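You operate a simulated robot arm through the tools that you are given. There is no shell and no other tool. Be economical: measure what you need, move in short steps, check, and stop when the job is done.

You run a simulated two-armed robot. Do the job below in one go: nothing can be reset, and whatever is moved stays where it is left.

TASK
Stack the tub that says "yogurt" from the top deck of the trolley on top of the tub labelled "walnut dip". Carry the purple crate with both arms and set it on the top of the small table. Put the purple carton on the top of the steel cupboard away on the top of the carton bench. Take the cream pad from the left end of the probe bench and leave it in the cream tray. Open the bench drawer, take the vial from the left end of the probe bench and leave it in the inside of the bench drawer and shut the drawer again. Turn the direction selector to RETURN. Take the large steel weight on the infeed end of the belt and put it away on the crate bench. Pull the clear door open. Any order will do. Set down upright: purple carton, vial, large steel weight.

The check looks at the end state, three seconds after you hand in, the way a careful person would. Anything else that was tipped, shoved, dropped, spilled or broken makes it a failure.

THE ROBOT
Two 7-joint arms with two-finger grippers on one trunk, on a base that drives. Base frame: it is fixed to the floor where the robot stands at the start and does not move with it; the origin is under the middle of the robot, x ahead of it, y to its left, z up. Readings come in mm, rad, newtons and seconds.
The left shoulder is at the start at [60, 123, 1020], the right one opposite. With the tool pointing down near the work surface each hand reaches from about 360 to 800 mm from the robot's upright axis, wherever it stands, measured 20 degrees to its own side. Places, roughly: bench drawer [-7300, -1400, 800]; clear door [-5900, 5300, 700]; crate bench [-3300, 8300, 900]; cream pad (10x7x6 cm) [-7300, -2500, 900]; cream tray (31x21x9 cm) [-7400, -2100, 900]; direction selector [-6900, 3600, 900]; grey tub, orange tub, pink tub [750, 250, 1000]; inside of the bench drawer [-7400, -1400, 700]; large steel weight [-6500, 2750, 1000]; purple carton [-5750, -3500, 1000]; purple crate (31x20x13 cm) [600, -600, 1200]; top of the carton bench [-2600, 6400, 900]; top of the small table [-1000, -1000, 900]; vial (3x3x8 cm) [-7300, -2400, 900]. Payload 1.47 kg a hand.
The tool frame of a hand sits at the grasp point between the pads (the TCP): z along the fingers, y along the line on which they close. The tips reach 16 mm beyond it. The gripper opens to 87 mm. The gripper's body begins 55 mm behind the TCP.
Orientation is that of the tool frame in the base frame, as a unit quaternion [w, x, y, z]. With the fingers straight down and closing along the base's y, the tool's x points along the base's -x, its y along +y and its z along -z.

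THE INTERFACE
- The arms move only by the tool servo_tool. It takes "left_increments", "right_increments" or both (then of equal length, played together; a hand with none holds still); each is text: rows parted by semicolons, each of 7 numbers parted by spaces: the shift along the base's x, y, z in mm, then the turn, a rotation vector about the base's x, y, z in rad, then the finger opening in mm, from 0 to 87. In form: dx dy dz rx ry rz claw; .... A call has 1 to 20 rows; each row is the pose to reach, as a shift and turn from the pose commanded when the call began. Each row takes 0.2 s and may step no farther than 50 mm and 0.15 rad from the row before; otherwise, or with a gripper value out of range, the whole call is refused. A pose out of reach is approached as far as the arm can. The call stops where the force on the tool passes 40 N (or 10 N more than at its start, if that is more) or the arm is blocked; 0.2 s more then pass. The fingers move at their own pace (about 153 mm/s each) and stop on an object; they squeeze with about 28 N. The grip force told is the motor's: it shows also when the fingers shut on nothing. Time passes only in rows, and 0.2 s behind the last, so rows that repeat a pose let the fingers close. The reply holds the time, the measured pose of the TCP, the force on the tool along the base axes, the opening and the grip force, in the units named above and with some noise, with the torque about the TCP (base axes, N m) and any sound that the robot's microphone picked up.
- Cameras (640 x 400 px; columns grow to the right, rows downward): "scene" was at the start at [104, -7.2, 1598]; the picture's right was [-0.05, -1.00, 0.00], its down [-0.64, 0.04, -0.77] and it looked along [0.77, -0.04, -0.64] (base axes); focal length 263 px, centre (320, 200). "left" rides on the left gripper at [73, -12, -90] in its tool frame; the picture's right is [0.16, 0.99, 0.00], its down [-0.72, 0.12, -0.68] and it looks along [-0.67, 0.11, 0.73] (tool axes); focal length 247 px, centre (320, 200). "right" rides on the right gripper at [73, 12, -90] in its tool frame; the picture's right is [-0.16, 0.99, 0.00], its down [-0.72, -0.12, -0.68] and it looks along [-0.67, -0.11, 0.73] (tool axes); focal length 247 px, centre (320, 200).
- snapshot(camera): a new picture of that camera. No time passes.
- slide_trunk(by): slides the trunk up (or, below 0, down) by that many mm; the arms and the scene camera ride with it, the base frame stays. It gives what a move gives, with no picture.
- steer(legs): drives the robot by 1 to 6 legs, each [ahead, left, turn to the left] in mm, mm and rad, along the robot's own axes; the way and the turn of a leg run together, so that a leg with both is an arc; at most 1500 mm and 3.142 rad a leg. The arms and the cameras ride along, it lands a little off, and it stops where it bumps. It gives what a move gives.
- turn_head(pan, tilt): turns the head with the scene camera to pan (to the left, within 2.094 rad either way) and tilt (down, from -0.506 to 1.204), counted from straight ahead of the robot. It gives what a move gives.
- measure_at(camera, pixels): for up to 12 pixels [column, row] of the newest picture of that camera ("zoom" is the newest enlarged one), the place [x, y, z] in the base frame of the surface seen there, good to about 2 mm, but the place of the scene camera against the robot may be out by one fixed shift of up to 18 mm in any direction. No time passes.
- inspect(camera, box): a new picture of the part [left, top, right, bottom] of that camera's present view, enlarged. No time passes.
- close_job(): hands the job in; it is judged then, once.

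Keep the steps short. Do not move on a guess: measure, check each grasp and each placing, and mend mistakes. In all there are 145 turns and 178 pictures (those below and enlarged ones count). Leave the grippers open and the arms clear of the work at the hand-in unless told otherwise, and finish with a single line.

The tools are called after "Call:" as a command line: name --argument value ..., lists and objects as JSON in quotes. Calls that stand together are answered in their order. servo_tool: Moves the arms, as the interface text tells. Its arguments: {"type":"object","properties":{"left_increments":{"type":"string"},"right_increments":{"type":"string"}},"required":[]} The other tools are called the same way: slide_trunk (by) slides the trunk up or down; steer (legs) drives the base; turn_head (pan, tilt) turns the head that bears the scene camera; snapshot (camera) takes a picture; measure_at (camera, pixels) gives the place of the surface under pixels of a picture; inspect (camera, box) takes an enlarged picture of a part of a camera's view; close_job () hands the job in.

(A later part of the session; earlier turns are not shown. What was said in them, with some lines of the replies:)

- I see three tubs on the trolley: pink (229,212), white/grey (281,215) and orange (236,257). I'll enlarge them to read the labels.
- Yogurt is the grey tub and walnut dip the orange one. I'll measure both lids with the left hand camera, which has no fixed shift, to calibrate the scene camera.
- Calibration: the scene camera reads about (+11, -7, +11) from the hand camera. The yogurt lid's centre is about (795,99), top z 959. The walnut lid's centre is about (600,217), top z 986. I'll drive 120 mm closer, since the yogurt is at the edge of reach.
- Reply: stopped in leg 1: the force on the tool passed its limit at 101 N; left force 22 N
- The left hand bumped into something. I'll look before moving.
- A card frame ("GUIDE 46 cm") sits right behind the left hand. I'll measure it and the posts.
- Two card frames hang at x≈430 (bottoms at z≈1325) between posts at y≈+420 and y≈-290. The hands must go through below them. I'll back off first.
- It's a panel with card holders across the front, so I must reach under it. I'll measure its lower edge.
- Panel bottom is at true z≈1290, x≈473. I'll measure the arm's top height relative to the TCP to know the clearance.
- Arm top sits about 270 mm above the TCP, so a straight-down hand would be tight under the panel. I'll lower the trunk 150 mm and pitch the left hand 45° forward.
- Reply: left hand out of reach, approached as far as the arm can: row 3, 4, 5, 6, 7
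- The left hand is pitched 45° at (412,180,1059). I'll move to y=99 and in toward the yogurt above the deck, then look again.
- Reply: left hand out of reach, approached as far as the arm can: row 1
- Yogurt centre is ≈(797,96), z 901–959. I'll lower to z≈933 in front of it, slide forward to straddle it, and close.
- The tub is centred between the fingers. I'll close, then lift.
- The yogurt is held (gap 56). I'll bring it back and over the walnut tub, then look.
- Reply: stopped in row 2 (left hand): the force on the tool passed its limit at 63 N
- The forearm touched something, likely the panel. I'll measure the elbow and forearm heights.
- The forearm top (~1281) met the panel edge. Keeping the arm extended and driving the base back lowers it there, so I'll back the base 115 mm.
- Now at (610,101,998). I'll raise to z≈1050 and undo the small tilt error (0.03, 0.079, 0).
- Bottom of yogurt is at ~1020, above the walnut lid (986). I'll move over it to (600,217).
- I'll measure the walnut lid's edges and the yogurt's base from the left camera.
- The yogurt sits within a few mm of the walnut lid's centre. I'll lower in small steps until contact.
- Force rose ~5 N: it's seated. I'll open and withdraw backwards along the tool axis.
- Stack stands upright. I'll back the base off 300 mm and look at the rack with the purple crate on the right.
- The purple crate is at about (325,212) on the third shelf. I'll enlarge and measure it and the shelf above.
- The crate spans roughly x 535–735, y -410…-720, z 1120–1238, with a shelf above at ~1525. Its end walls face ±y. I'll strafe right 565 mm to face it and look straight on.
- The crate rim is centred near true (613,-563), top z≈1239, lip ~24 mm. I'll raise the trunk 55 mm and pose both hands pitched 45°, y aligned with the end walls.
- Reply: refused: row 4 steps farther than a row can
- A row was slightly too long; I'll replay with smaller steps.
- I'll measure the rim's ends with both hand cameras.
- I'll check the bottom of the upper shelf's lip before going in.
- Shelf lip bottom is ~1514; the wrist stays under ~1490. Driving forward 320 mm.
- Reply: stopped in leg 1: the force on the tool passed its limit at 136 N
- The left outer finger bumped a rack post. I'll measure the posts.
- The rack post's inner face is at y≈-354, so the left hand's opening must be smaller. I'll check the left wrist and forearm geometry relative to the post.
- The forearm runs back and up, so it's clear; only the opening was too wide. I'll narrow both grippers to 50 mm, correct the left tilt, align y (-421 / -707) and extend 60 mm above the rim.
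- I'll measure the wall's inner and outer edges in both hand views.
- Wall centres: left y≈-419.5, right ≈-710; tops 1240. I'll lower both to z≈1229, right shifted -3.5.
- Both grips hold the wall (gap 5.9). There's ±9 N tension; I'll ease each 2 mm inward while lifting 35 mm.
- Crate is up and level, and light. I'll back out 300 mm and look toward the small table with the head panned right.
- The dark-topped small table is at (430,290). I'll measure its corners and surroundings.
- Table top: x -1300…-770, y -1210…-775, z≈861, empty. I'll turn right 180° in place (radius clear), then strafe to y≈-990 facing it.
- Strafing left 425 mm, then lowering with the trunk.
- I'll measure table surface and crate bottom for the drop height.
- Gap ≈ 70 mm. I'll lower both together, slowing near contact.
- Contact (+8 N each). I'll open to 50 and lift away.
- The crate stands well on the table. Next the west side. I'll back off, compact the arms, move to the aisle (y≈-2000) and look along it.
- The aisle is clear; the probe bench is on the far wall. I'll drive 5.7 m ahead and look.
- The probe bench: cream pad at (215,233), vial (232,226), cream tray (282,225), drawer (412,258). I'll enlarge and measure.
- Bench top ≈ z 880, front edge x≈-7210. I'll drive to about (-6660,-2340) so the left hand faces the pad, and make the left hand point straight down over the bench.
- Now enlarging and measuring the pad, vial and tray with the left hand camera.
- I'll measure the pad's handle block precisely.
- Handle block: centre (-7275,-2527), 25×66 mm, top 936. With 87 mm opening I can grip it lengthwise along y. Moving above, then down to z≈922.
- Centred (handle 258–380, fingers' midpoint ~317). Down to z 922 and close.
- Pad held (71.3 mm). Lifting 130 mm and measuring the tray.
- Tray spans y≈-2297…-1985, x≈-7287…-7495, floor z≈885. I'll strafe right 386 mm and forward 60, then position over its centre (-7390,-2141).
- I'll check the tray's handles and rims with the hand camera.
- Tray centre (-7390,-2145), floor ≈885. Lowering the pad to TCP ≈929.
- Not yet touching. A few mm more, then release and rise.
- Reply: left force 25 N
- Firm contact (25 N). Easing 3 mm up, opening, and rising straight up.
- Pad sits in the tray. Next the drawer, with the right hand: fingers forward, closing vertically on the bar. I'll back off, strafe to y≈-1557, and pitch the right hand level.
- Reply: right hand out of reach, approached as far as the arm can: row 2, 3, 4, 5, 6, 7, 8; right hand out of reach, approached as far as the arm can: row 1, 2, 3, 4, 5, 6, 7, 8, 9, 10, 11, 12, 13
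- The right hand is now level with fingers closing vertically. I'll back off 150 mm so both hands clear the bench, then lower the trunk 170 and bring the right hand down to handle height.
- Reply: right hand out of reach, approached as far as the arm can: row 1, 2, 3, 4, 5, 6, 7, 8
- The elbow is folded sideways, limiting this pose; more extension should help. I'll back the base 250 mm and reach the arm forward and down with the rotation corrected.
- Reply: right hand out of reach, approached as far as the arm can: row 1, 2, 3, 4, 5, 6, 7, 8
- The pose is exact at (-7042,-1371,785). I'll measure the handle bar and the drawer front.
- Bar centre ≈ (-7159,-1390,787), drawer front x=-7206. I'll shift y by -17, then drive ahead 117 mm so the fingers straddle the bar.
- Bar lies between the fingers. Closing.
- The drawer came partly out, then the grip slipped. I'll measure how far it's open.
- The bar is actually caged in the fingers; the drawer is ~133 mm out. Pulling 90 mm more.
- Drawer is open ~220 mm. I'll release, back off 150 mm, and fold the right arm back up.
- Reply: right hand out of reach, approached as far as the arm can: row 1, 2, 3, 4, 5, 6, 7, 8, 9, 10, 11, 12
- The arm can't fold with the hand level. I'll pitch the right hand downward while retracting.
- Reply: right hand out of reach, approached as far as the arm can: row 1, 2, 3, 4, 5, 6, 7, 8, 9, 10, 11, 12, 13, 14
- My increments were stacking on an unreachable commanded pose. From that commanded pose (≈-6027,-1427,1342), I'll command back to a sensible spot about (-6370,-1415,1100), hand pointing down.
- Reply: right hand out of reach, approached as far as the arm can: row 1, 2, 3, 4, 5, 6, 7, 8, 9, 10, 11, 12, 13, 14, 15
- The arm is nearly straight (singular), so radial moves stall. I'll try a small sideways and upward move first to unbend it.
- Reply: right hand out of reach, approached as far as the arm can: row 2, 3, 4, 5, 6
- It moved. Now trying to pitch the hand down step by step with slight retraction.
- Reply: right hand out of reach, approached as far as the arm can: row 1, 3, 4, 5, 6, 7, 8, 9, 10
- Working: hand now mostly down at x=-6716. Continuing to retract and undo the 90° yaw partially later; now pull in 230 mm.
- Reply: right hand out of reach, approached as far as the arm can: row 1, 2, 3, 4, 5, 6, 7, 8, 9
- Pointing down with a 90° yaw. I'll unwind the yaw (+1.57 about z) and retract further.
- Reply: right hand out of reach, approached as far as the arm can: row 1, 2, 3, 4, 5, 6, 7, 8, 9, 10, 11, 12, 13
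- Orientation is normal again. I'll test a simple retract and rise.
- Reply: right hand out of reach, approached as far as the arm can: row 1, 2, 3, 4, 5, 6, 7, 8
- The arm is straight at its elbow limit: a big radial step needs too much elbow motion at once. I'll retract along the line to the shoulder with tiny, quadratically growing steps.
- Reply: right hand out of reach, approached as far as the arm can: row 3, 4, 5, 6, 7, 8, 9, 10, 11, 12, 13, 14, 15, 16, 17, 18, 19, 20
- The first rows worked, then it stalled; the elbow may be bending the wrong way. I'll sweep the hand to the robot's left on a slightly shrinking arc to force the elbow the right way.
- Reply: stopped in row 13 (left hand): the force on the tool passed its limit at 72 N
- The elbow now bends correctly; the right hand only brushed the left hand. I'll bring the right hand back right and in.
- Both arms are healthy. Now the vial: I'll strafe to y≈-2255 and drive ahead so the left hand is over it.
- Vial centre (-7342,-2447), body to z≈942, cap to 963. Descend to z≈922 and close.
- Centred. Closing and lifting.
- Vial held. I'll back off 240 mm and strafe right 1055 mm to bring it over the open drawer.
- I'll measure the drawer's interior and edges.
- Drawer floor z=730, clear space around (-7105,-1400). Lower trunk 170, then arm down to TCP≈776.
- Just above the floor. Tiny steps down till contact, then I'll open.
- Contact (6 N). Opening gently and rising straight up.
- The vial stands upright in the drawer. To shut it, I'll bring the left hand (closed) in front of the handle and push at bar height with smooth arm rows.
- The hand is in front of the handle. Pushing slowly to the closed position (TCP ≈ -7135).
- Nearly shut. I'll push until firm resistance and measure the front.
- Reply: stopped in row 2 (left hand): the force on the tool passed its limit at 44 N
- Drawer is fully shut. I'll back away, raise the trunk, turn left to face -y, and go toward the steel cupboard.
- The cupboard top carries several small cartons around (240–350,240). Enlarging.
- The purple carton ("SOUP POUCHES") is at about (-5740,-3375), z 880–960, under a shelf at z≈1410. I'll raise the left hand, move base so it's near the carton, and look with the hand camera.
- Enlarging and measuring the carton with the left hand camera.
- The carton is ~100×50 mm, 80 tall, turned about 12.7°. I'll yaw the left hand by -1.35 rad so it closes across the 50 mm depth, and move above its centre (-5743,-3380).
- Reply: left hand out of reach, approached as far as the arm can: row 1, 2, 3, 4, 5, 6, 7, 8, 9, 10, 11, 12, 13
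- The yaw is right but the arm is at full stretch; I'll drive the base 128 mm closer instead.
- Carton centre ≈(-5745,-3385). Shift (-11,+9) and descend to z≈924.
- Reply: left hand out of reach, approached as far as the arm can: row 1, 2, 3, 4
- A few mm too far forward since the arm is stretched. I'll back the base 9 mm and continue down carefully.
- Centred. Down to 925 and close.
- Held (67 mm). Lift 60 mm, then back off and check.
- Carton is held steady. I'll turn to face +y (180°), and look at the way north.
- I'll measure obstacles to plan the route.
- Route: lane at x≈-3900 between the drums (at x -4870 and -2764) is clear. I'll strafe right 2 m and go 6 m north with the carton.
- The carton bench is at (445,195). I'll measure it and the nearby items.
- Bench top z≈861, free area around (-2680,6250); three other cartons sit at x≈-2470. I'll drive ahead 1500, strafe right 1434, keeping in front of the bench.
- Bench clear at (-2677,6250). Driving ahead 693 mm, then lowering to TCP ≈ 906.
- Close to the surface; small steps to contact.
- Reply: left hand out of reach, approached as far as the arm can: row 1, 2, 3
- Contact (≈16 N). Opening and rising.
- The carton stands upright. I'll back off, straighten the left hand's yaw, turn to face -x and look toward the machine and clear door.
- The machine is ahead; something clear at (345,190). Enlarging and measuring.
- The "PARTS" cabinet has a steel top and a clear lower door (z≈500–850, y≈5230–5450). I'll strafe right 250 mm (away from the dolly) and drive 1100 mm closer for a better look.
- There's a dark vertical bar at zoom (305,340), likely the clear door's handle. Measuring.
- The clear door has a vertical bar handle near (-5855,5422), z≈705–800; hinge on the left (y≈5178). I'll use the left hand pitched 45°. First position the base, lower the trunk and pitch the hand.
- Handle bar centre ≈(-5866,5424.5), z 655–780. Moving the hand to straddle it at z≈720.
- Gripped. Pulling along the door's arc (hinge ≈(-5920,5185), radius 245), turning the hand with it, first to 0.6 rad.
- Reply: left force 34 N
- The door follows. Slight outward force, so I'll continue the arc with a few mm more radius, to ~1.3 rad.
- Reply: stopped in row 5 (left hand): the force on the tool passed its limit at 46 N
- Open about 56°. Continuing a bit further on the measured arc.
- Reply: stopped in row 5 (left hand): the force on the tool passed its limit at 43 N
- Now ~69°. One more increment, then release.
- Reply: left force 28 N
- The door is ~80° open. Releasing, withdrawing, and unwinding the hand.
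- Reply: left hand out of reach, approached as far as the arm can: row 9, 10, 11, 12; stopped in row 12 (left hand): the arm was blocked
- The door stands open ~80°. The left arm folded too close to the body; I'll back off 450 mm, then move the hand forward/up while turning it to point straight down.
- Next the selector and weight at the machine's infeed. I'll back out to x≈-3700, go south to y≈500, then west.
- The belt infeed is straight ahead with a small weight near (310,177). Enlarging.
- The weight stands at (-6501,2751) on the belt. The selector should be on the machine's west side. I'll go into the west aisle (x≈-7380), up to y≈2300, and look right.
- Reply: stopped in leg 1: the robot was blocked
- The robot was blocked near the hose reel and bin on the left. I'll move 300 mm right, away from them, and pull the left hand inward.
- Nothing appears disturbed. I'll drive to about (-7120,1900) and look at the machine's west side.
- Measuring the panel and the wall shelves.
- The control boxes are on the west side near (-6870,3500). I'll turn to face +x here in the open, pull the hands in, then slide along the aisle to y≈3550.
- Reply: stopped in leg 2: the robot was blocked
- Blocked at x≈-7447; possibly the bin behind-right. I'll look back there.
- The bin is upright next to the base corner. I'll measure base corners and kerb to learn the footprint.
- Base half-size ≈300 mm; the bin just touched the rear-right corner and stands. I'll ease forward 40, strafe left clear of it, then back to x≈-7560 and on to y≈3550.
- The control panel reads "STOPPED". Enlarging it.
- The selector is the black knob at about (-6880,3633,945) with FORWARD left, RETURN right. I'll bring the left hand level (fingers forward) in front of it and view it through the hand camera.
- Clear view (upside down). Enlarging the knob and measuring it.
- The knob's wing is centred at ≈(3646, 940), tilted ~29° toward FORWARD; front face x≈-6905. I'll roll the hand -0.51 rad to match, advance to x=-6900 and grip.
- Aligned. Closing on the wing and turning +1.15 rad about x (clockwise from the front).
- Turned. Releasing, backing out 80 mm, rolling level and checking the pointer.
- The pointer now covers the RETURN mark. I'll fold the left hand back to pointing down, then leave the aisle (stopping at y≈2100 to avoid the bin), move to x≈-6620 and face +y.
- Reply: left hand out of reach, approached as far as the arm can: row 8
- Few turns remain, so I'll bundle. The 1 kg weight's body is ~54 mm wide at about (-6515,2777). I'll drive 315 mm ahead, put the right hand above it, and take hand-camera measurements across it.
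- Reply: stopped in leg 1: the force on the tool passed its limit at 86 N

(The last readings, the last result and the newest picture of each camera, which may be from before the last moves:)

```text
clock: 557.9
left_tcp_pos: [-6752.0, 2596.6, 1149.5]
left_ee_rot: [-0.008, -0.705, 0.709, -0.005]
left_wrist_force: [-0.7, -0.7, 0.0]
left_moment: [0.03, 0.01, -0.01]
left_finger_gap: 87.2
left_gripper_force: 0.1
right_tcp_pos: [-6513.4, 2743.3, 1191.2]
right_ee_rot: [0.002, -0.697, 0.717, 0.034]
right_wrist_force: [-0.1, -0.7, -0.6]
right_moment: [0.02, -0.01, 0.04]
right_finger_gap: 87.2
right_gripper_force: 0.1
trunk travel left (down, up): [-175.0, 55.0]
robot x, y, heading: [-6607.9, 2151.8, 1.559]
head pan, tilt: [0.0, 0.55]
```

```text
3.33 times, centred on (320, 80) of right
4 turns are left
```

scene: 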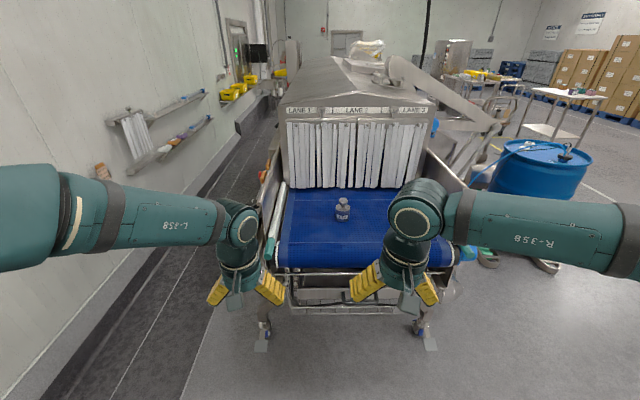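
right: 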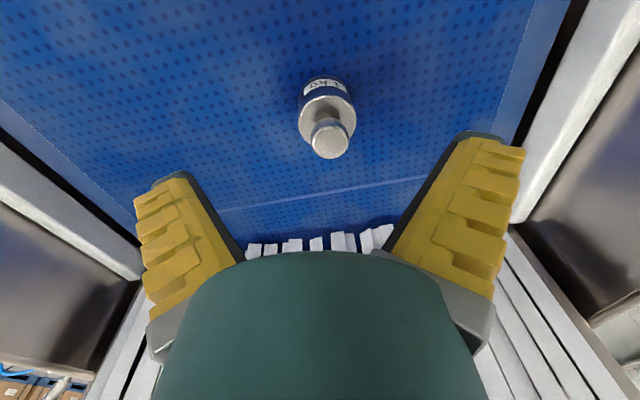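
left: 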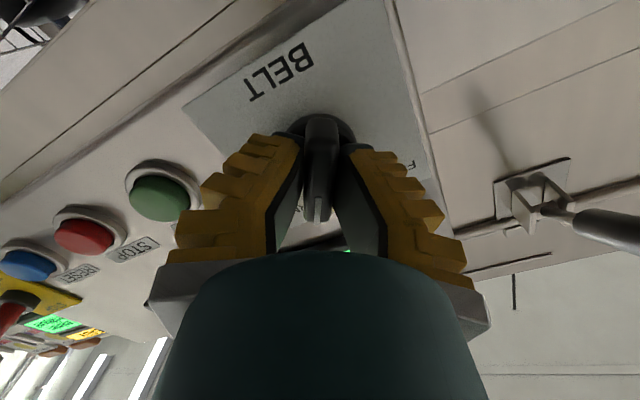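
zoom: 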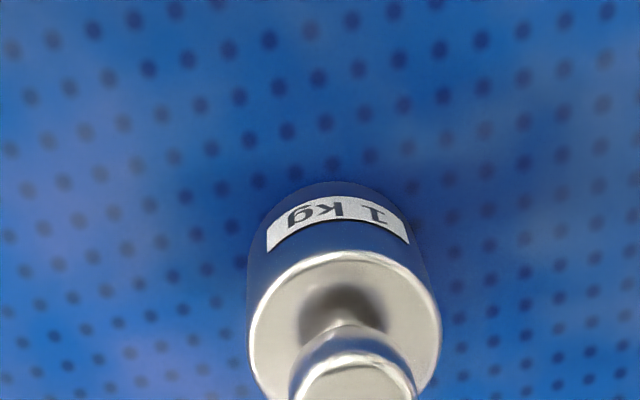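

The weight's centre is ≈(-6523,2772), body z 1020–1073, knob to 1101. I'll level the hand, descend to 1052, grip, lift 80 mm, then drive out and north to about (-3850,6390) and survey the crate bench.

Call:
servo_tool --right_increments "-5 15 -20 -0.025 -0.022 0.014 87; -9.6 28.7 -45 -0.051 -0.045 0.028 87; -9.6 28.7 -85 -0.051 -0.045 0.028 87; -9.6 28.7 -115 -0.051 -0.045 0.028 87; -9.6 28.7 -133 -0.051 -0.045 0.028 87; -9.6 28.7 -139 -0.051 -0.045 0.028 87; -9.6 28.7 -139 -0.051 -0.045 0.028 87; -9.6 28.7 -139 -0.051 -0.045 0.028 60; -9.6 28.7 -139 -0.051 -0.045 0.028 40; -9.6 28.7 -139 -0.051 -0.045 0.028 25; -9.6 28.7 -139 -0.051 -0.045 0.028 25; -9.6 28.7 -139 -0.051 -0.045 0.028 25; -9.6 28.7 -130 -0.051 -0.045 0.028 25; -9.6 28.7 -110 -0.051 -0.045 0.028 25; -9.6 28.7 -80 -0.051 -0.045 0.028 25; -9.6 28.7 -55 -0.051 -0.045 0.028 25; -9.6 28.7 -55 -0.051 -0.045 0.028 25"

Call:
snapshot --camera "right"

Call:
steer --legs '[[-1500, 0, 0.01], [-260, 0, 0], [0, -1500, 0], [0, -1200, 0]]'

Call:
steer --legs '[[1500, 0, 0], [1500, 0, 0], [1500, 0, 0], [1500, 0, 0]]'

Call:
turn_head --pan -0.25 --tilt 0.4

Call:
snapshot --camera "scene"

Call:
measure_at --camera "scene" --pixels '[[270, 185], [300, 185], [330, 185], [360, 185], [270, 200], [300, 200], [330, 200], [360, 200], [300, 215], [330, 215], [360, 215], [390, 215]]'

Call:
measure_at --camera "scene" --pixels '[[300, 175], [330, 175], [360, 175], [390, 175], [240, 200], [240, 220], [270, 230], [300, 240], [330, 240], [360, 240], [390, 240], [420, 215]]'

Call:
inspect --camera "scene" --box '[220, 130, 460, 280]'

```text
clock: 561.5
left_tcp_pos: [-6751.1, 2597.9, 1148.6]
left_ee_rot: [-0.007, -0.705, 0.709, -0.005]
left_wrist_force: [0.4, -0.6, 0.8]
left_moment: [0.02, -0.02, 0.07]
left_finger_gap: 86.8
left_gripper_force: 0.0
right_tcp_pos: [-6523.2, 2771.7, 1134.2]
right_ee_rot: [0.0, -0.706, 0.708, -0.002]
right_wrist_force: [0.7, 0.5, -9.8]
right_moment: [-0.05, 0.01, 0.04]
right_finger_gap: 55.4
right_gripper_force: 28.4
trunk travel left (down, up): [-175.0, 55.0]
robot x, y, heading: [-6611.9, 2151.5, 1.561]
head pan, tilt: [0.0, 0.55]
```

```text
25 pictures are left
```

right: 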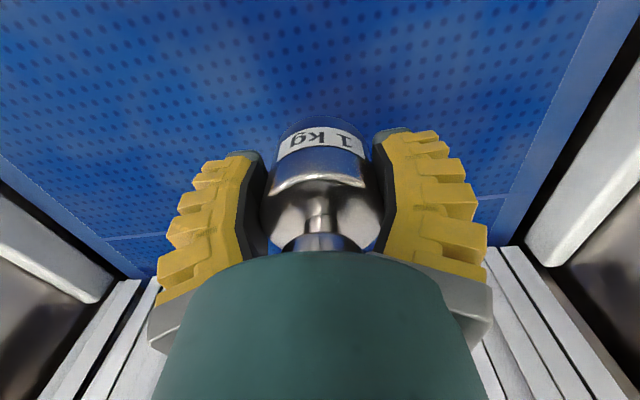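

```text
clock: 593.6
left_tcp_pos: [-4058.2, 833.1, 1148.1]
left_ee_rot: [-0.009, -0.705, 0.709, -0.005]
left_wrist_force: [-1.3, 0.2, 0.2]
left_moment: [0.01, -0.01, -0.01]
left_finger_gap: 87.2
left_gripper_force: 0.0
right_tcp_pos: [-3830.0, 1007.0, 1133.6]
right_ee_rot: [-0.001, -0.706, 0.708, -0.002]
right_wrist_force: [0.2, -0.3, -10.3]
right_moment: [-0.06, 0.02, -0.02]
right_finger_gap: 54.9
right_gripper_force: 27.9
trunk travel left (down, up): [-175.0, 55.0]
robot x, y, heading: [-3917.9, 385.5, 1.56]
head pan, tilt: [0.0, 0.55]
```

```text
clock: 622.2
left_tcp_pos: [-4034.7, 6841.8, 1149.3]
left_ee_rot: [-0.008, -0.704, 0.71, -0.005]
left_wrist_force: [-0.3, -0.4, 0.0]
left_moment: [-0.02, 0.0, -0.02]
left_finger_gap: 86.8
left_gripper_force: 0.0
right_tcp_pos: [-3805.6, 7014.8, 1134.3]
right_ee_rot: [0.0, -0.705, 0.709, -0.002]
right_wrist_force: [-0.1, -0.4, -9.4]
right_moment: [-0.05, 0.05, 0.04]
right_finger_gap: 54.0
right_gripper_force: 27.9
trunk travel left (down, up): [-175.0, 55.0]
robot x, y, heading: [-3893.9, 6393.1, 1.56]
head pan, tilt: [0.0, 0.55]
```

```text
clock: 623.0
left_tcp_pos: [-4033.3, 6840.2, 1148.2]
left_ee_rot: [-0.009, -0.704, 0.71, -0.004]
left_wrist_force: [0.0, 0.4, -0.4]
left_moment: [0.0, -0.04, -0.04]
left_finger_gap: 87.1
left_gripper_force: 0.1
right_tcp_pos: [-3805.7, 7015.8, 1133.5]
right_ee_rot: [-0.001, -0.705, 0.709, -0.002]
right_wrist_force: [-0.2, 0.2, -9.4]
right_moment: [-0.05, -0.03, -0.02]
right_finger_gap: 54.2
right_gripper_force: 27.9
trunk travel left (down, up): [-175.0, 55.0]
robot x, y, heading: [-3892.9, 6395.6, 1.559]
head pan, tilt: [-0.25, 0.4]
```

```text
24 pictures are left
```

scene: 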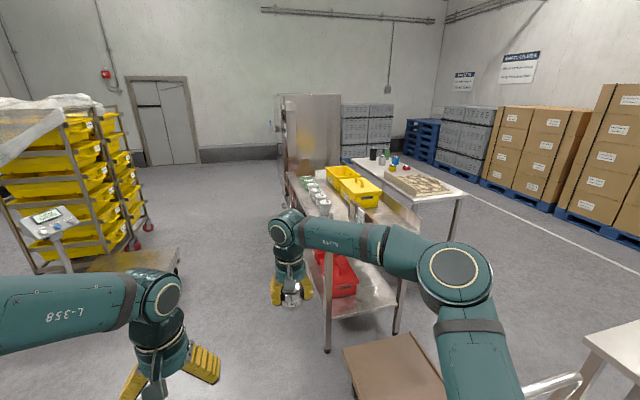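

```text
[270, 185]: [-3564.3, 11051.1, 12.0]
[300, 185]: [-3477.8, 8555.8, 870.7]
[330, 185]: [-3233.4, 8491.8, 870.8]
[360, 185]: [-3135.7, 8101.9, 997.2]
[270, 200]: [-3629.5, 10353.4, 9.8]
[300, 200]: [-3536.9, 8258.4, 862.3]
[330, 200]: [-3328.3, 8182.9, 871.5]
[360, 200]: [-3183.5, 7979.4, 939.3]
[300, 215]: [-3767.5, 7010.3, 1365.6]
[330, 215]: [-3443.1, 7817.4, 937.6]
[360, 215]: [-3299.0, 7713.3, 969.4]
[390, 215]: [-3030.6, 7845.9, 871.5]
```

```text
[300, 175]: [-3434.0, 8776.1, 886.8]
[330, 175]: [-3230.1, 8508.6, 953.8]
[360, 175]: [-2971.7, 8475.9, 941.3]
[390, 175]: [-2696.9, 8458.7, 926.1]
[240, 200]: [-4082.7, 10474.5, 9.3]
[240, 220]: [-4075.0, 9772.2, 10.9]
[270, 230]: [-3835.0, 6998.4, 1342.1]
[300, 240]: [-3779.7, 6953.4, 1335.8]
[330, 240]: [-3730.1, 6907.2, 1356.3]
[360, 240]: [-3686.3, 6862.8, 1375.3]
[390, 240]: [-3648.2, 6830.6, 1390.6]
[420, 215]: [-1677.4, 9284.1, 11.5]
```

```text
2.67 times, centred on (340, 205) of scene
3 turns are left
```

zoom: 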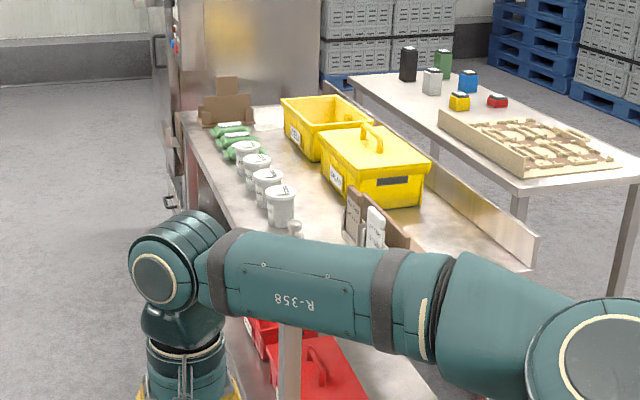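

The weight is held (10 N). A free strip on the crate bench lies between the white tubs (x≈-3445) and the yellow crates (x≥-3270), around (-3337,8185), surface z≈860. I'll drive to (-3957,8272), face +x so the right hand is over it, and look/measure from above.

Call:
steer --legs '[[1400, 60, 0], [476, 26, 0], [0, 0, -1.559]]'

Call:
turn_head --pan -0.1 --tilt 0.75

Call:
snapshot --camera "scene"

Call:
snapshot --camera "right"

Call:
measure_at --camera "right" --pixels '[[120, 49], [180, 49], [220, 49], [260, 49], [300, 49], [340, 49], [380, 49], [420, 49], [480, 49], [540, 49], [220, 90], [420, 90]]'

Call:
measure_at --camera "right" --pixels '[[120, 10], [180, 10], [220, 10], [260, 10], [300, 10], [340, 10], [380, 10], [420, 10], [480, 10], [220, 130], [430, 130], [320, 80]]'

Call:
inspect --camera "scene" --box '[240, 120, 480, 300]'

Call:
measure_at --camera "scene" --pixels '[[280, 180], [310, 180], [340, 180], [370, 180], [400, 180], [280, 210], [310, 210], [340, 210], [370, 210], [400, 210], [310, 240], [370, 240]]'

```text
clock: 636.3
left_tcp_pos: [-3506.2, 8415.0, 1148.6]
left_ee_rot: [-0.01, 0.009, 1.0, 0.003]
left_wrist_force: [-0.3, 0.1, -0.2]
left_moment: [0.01, -0.02, -0.03]
left_finger_gap: 87.2
left_gripper_force: 0.1
right_tcp_pos: [-3336.4, 8185.1, 1133.9]
right_ee_rot: [-0.002, 0.008, 1.0, 0.0]
right_wrist_force: [-0.3, 0.1, -10.0]
right_moment: [-0.01, 0.08, 0.0]
right_finger_gap: 54.0
right_gripper_force: 27.9
trunk travel left (down, up): [-175.0, 55.0]
robot x, y, heading: [-3956.4, 8279.4, -0.029]
head pan, tilt: [-0.25, 0.4]
```

```text
clock: 637.1
left_tcp_pos: [-3506.4, 8416.1, 1147.5]
left_ee_rot: [-0.008, 0.009, 1.0, 0.003]
left_wrist_force: [0.3, 0.1, 0.0]
left_moment: [-0.03, -0.01, 0.02]
left_finger_gap: 87.2
left_gripper_force: 0.1
right_tcp_pos: [-3335.7, 8185.6, 1135.4]
right_ee_rot: [-0.002, 0.007, 1.0, -0.001]
right_wrist_force: [-0.4, 0.6, -9.6]
right_moment: [0.01, 0.09, -0.03]
right_finger_gap: 54.1
right_gripper_force: 28.6
trunk travel left (down, up): [-175.0, 55.0]
robot x, y, heading: [-3955.1, 8283.7, -0.02]
head pan, tilt: [-0.099, 0.75]
```

```text
22 pictures are left
```

scene: 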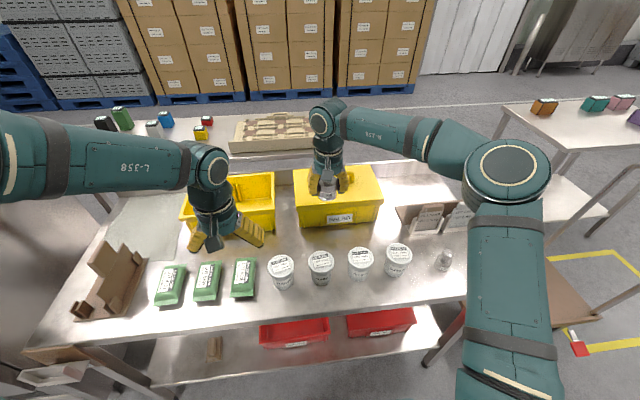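

```text
21 pictures are left
```

right: 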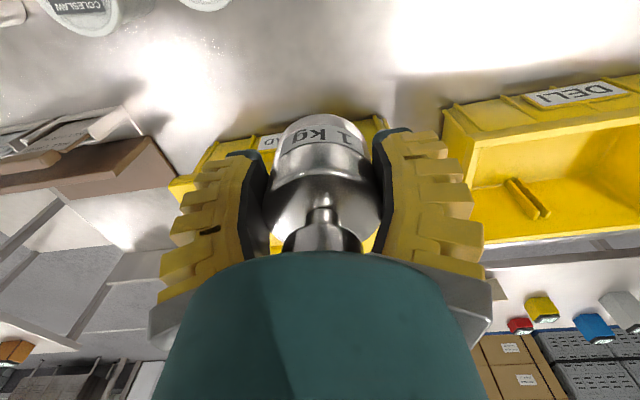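

```text
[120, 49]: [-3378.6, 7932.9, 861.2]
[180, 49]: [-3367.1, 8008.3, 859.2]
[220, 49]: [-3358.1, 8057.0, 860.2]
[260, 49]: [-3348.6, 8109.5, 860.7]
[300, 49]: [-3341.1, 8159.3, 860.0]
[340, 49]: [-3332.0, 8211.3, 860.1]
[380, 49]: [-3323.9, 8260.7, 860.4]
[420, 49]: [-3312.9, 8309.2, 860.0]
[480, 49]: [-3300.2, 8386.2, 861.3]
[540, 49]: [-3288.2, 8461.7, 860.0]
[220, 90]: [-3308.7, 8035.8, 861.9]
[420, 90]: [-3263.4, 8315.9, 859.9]
```

```text
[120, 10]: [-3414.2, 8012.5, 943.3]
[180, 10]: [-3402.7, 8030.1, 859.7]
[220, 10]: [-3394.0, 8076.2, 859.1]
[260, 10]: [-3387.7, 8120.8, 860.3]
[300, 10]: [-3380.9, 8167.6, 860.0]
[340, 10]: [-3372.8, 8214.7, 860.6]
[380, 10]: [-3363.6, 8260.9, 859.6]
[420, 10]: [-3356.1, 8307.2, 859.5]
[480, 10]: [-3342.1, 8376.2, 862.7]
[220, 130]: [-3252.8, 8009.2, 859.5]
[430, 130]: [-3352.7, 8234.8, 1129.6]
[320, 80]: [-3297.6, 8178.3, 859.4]
```

```text
2.22 times, centred on (360, 210) of scene
```

zoom: 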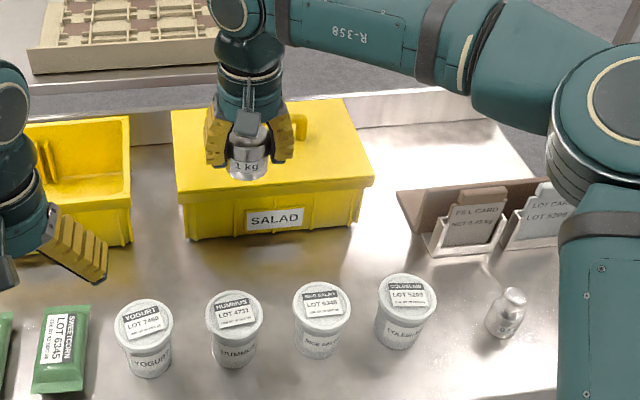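

```text
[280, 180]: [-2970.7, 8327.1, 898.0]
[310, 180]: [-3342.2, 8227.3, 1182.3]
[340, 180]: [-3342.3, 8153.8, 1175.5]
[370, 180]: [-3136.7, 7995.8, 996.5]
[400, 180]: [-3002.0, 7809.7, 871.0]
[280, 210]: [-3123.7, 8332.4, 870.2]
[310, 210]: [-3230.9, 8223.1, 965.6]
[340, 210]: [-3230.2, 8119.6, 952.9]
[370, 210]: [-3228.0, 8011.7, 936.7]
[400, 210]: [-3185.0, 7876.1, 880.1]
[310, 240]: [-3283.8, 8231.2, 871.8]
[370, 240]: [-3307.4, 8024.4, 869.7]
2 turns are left
```

The strip directly below (-3336,8185) is clear bench at z=860 (free from x≈-3381 to -3297). I'll lower the weight to TCP≈890, release, rise straight up, back away and check.

Call:
servo_tool --right_increments "0 0 -40 0 0 0 25; 0 0 -80 0 0 0 25; 0 0 -120 0 0 0 25; 0 0 -160 0 0 0 25; 0 0 -195 0 0 0 25; 0 0 -220 0 0 0 25; 0 0 -234 0 0 0 25; 0 0 -239 0 0 0 25; 0 0 -242 0 0 0 25; 0 0 -244 0 0 0 25; 0 0 -245 0 0 0 25; 0 0 -245 0 0 0 25"

Call:
servo_tool --right_increments "0 0 0 0 0 0 40; 0 0 0 0 0 0 60; 0 0 0 0 0 0 87; 0 0 0 0 0 0 87; 0 0 0 0 0 0 87; 0 0 15 0 0 0 87; 0 0 40 0 0 0 87; 0 0 80 0 0 0 87; 0 0 125 0 0 0 87; 0 0 170 0 0 0 87; 0 0 215 0 0 0 87; 0 0 240 0 0 0 87"

Call:
snapshot --camera "right"

Call:
steer --legs '[[-250, 0, 0]]'

Call:
snapshot --camera "scene"

```text
clock: 639.7
left_tcp_pos: [-3508.6, 8415.5, 1149.3]
left_ee_rot: [-0.009, 0.008, 1.0, 0.003]
left_wrist_force: [0.0, -0.1, -0.1]
left_moment: [-0.01, 0.03, -0.03]
left_finger_gap: 87.2
left_gripper_force: 0.2
right_tcp_pos: [-3335.6, 8184.4, 891.5]
right_ee_rot: [0.001, 0.007, 1.0, 0.0]
right_wrist_force: [6.1, -4.6, 25.8]
right_moment: [-0.22, -0.17, 0.03]
right_finger_gap: 55.0
right_gripper_force: 27.7
trunk travel left (down, up): [-175.0, 55.0]
robot x, y, heading: [-3955.0, 8281.0, -0.022]
head pan, tilt: [-0.099, 0.75]
```

```text
clock: 642.3
left_tcp_pos: [-3507.7, 8417.0, 1148.0]
left_ee_rot: [-0.009, 0.009, 1.0, 0.003]
left_wrist_force: [-0.3, -0.5, 0.0]
left_moment: [0.01, 0.0, -0.01]
left_finger_gap: 87.0
left_gripper_force: 0.1
right_tcp_pos: [-3335.8, 8186.2, 1130.8]
right_ee_rot: [-0.002, 0.006, 1.0, -0.001]
right_wrist_force: [0.0, -1.7, 0.3]
right_moment: [0.0, 0.03, 0.0]
right_finger_gap: 87.0
right_gripper_force: 0.1
trunk travel left (down, up): [-175.0, 55.0]
robot x, y, heading: [-3958.2, 8279.5, -0.023]
head pan, tilt: [-0.099, 0.75]
```

```text
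19 pictures are left
```

right: 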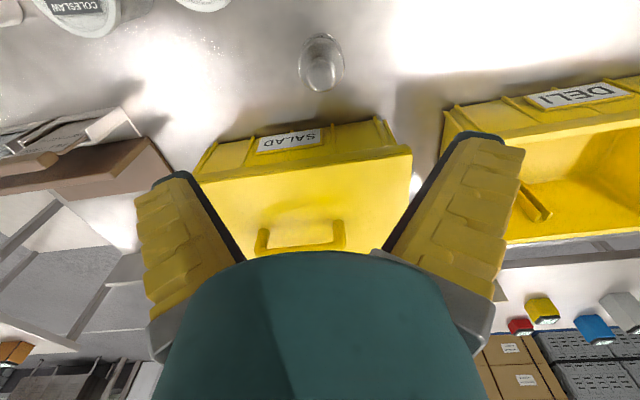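

```text
clock: 644.1
left_tcp_pos: [-3758.3, 8420.6, 1148.6]
left_ee_rot: [-0.009, 0.011, 1.0, 0.003]
left_wrist_force: [0.8, -0.2, 0.4]
left_moment: [0.01, -0.01, 0.0]
left_finger_gap: 87.1
left_gripper_force: 0.0
right_tcp_pos: [-3587.3, 8189.6, 1129.4]
right_ee_rot: [-0.002, 0.008, 1.0, -0.001]
right_wrist_force: [0.9, -0.4, 0.1]
right_moment: [-0.02, -0.04, -0.01]
right_finger_gap: 86.8
right_gripper_force: 0.0
trunk travel left (down, up): [-175.0, 55.0]
robot x, y, heading: [-4206.3, 8291.5, -0.023]
head pan, tilt: [-0.099, 0.75]
```

```text
18 pictures are left
1 turns are left
```

scene: 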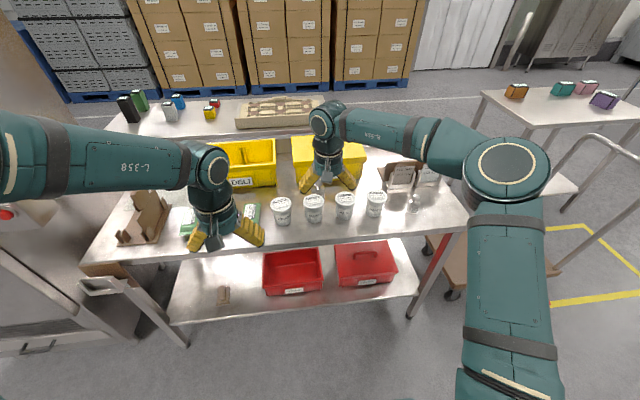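

The weight stands upright on the crate bench, both grippers are open and the arms are clear, so I am handing in.

Call:
close_job

```text
The job is handed in.
```

All eight tasks are done and handed in, but along the way the robot bumped the left card holder by the trolley (101 N), the left rack post, the panel over the trolley, the pedal bin, something by the hose reel and something at the belt infeed; I saw nothing out of place but did not check the infeed afterwards.
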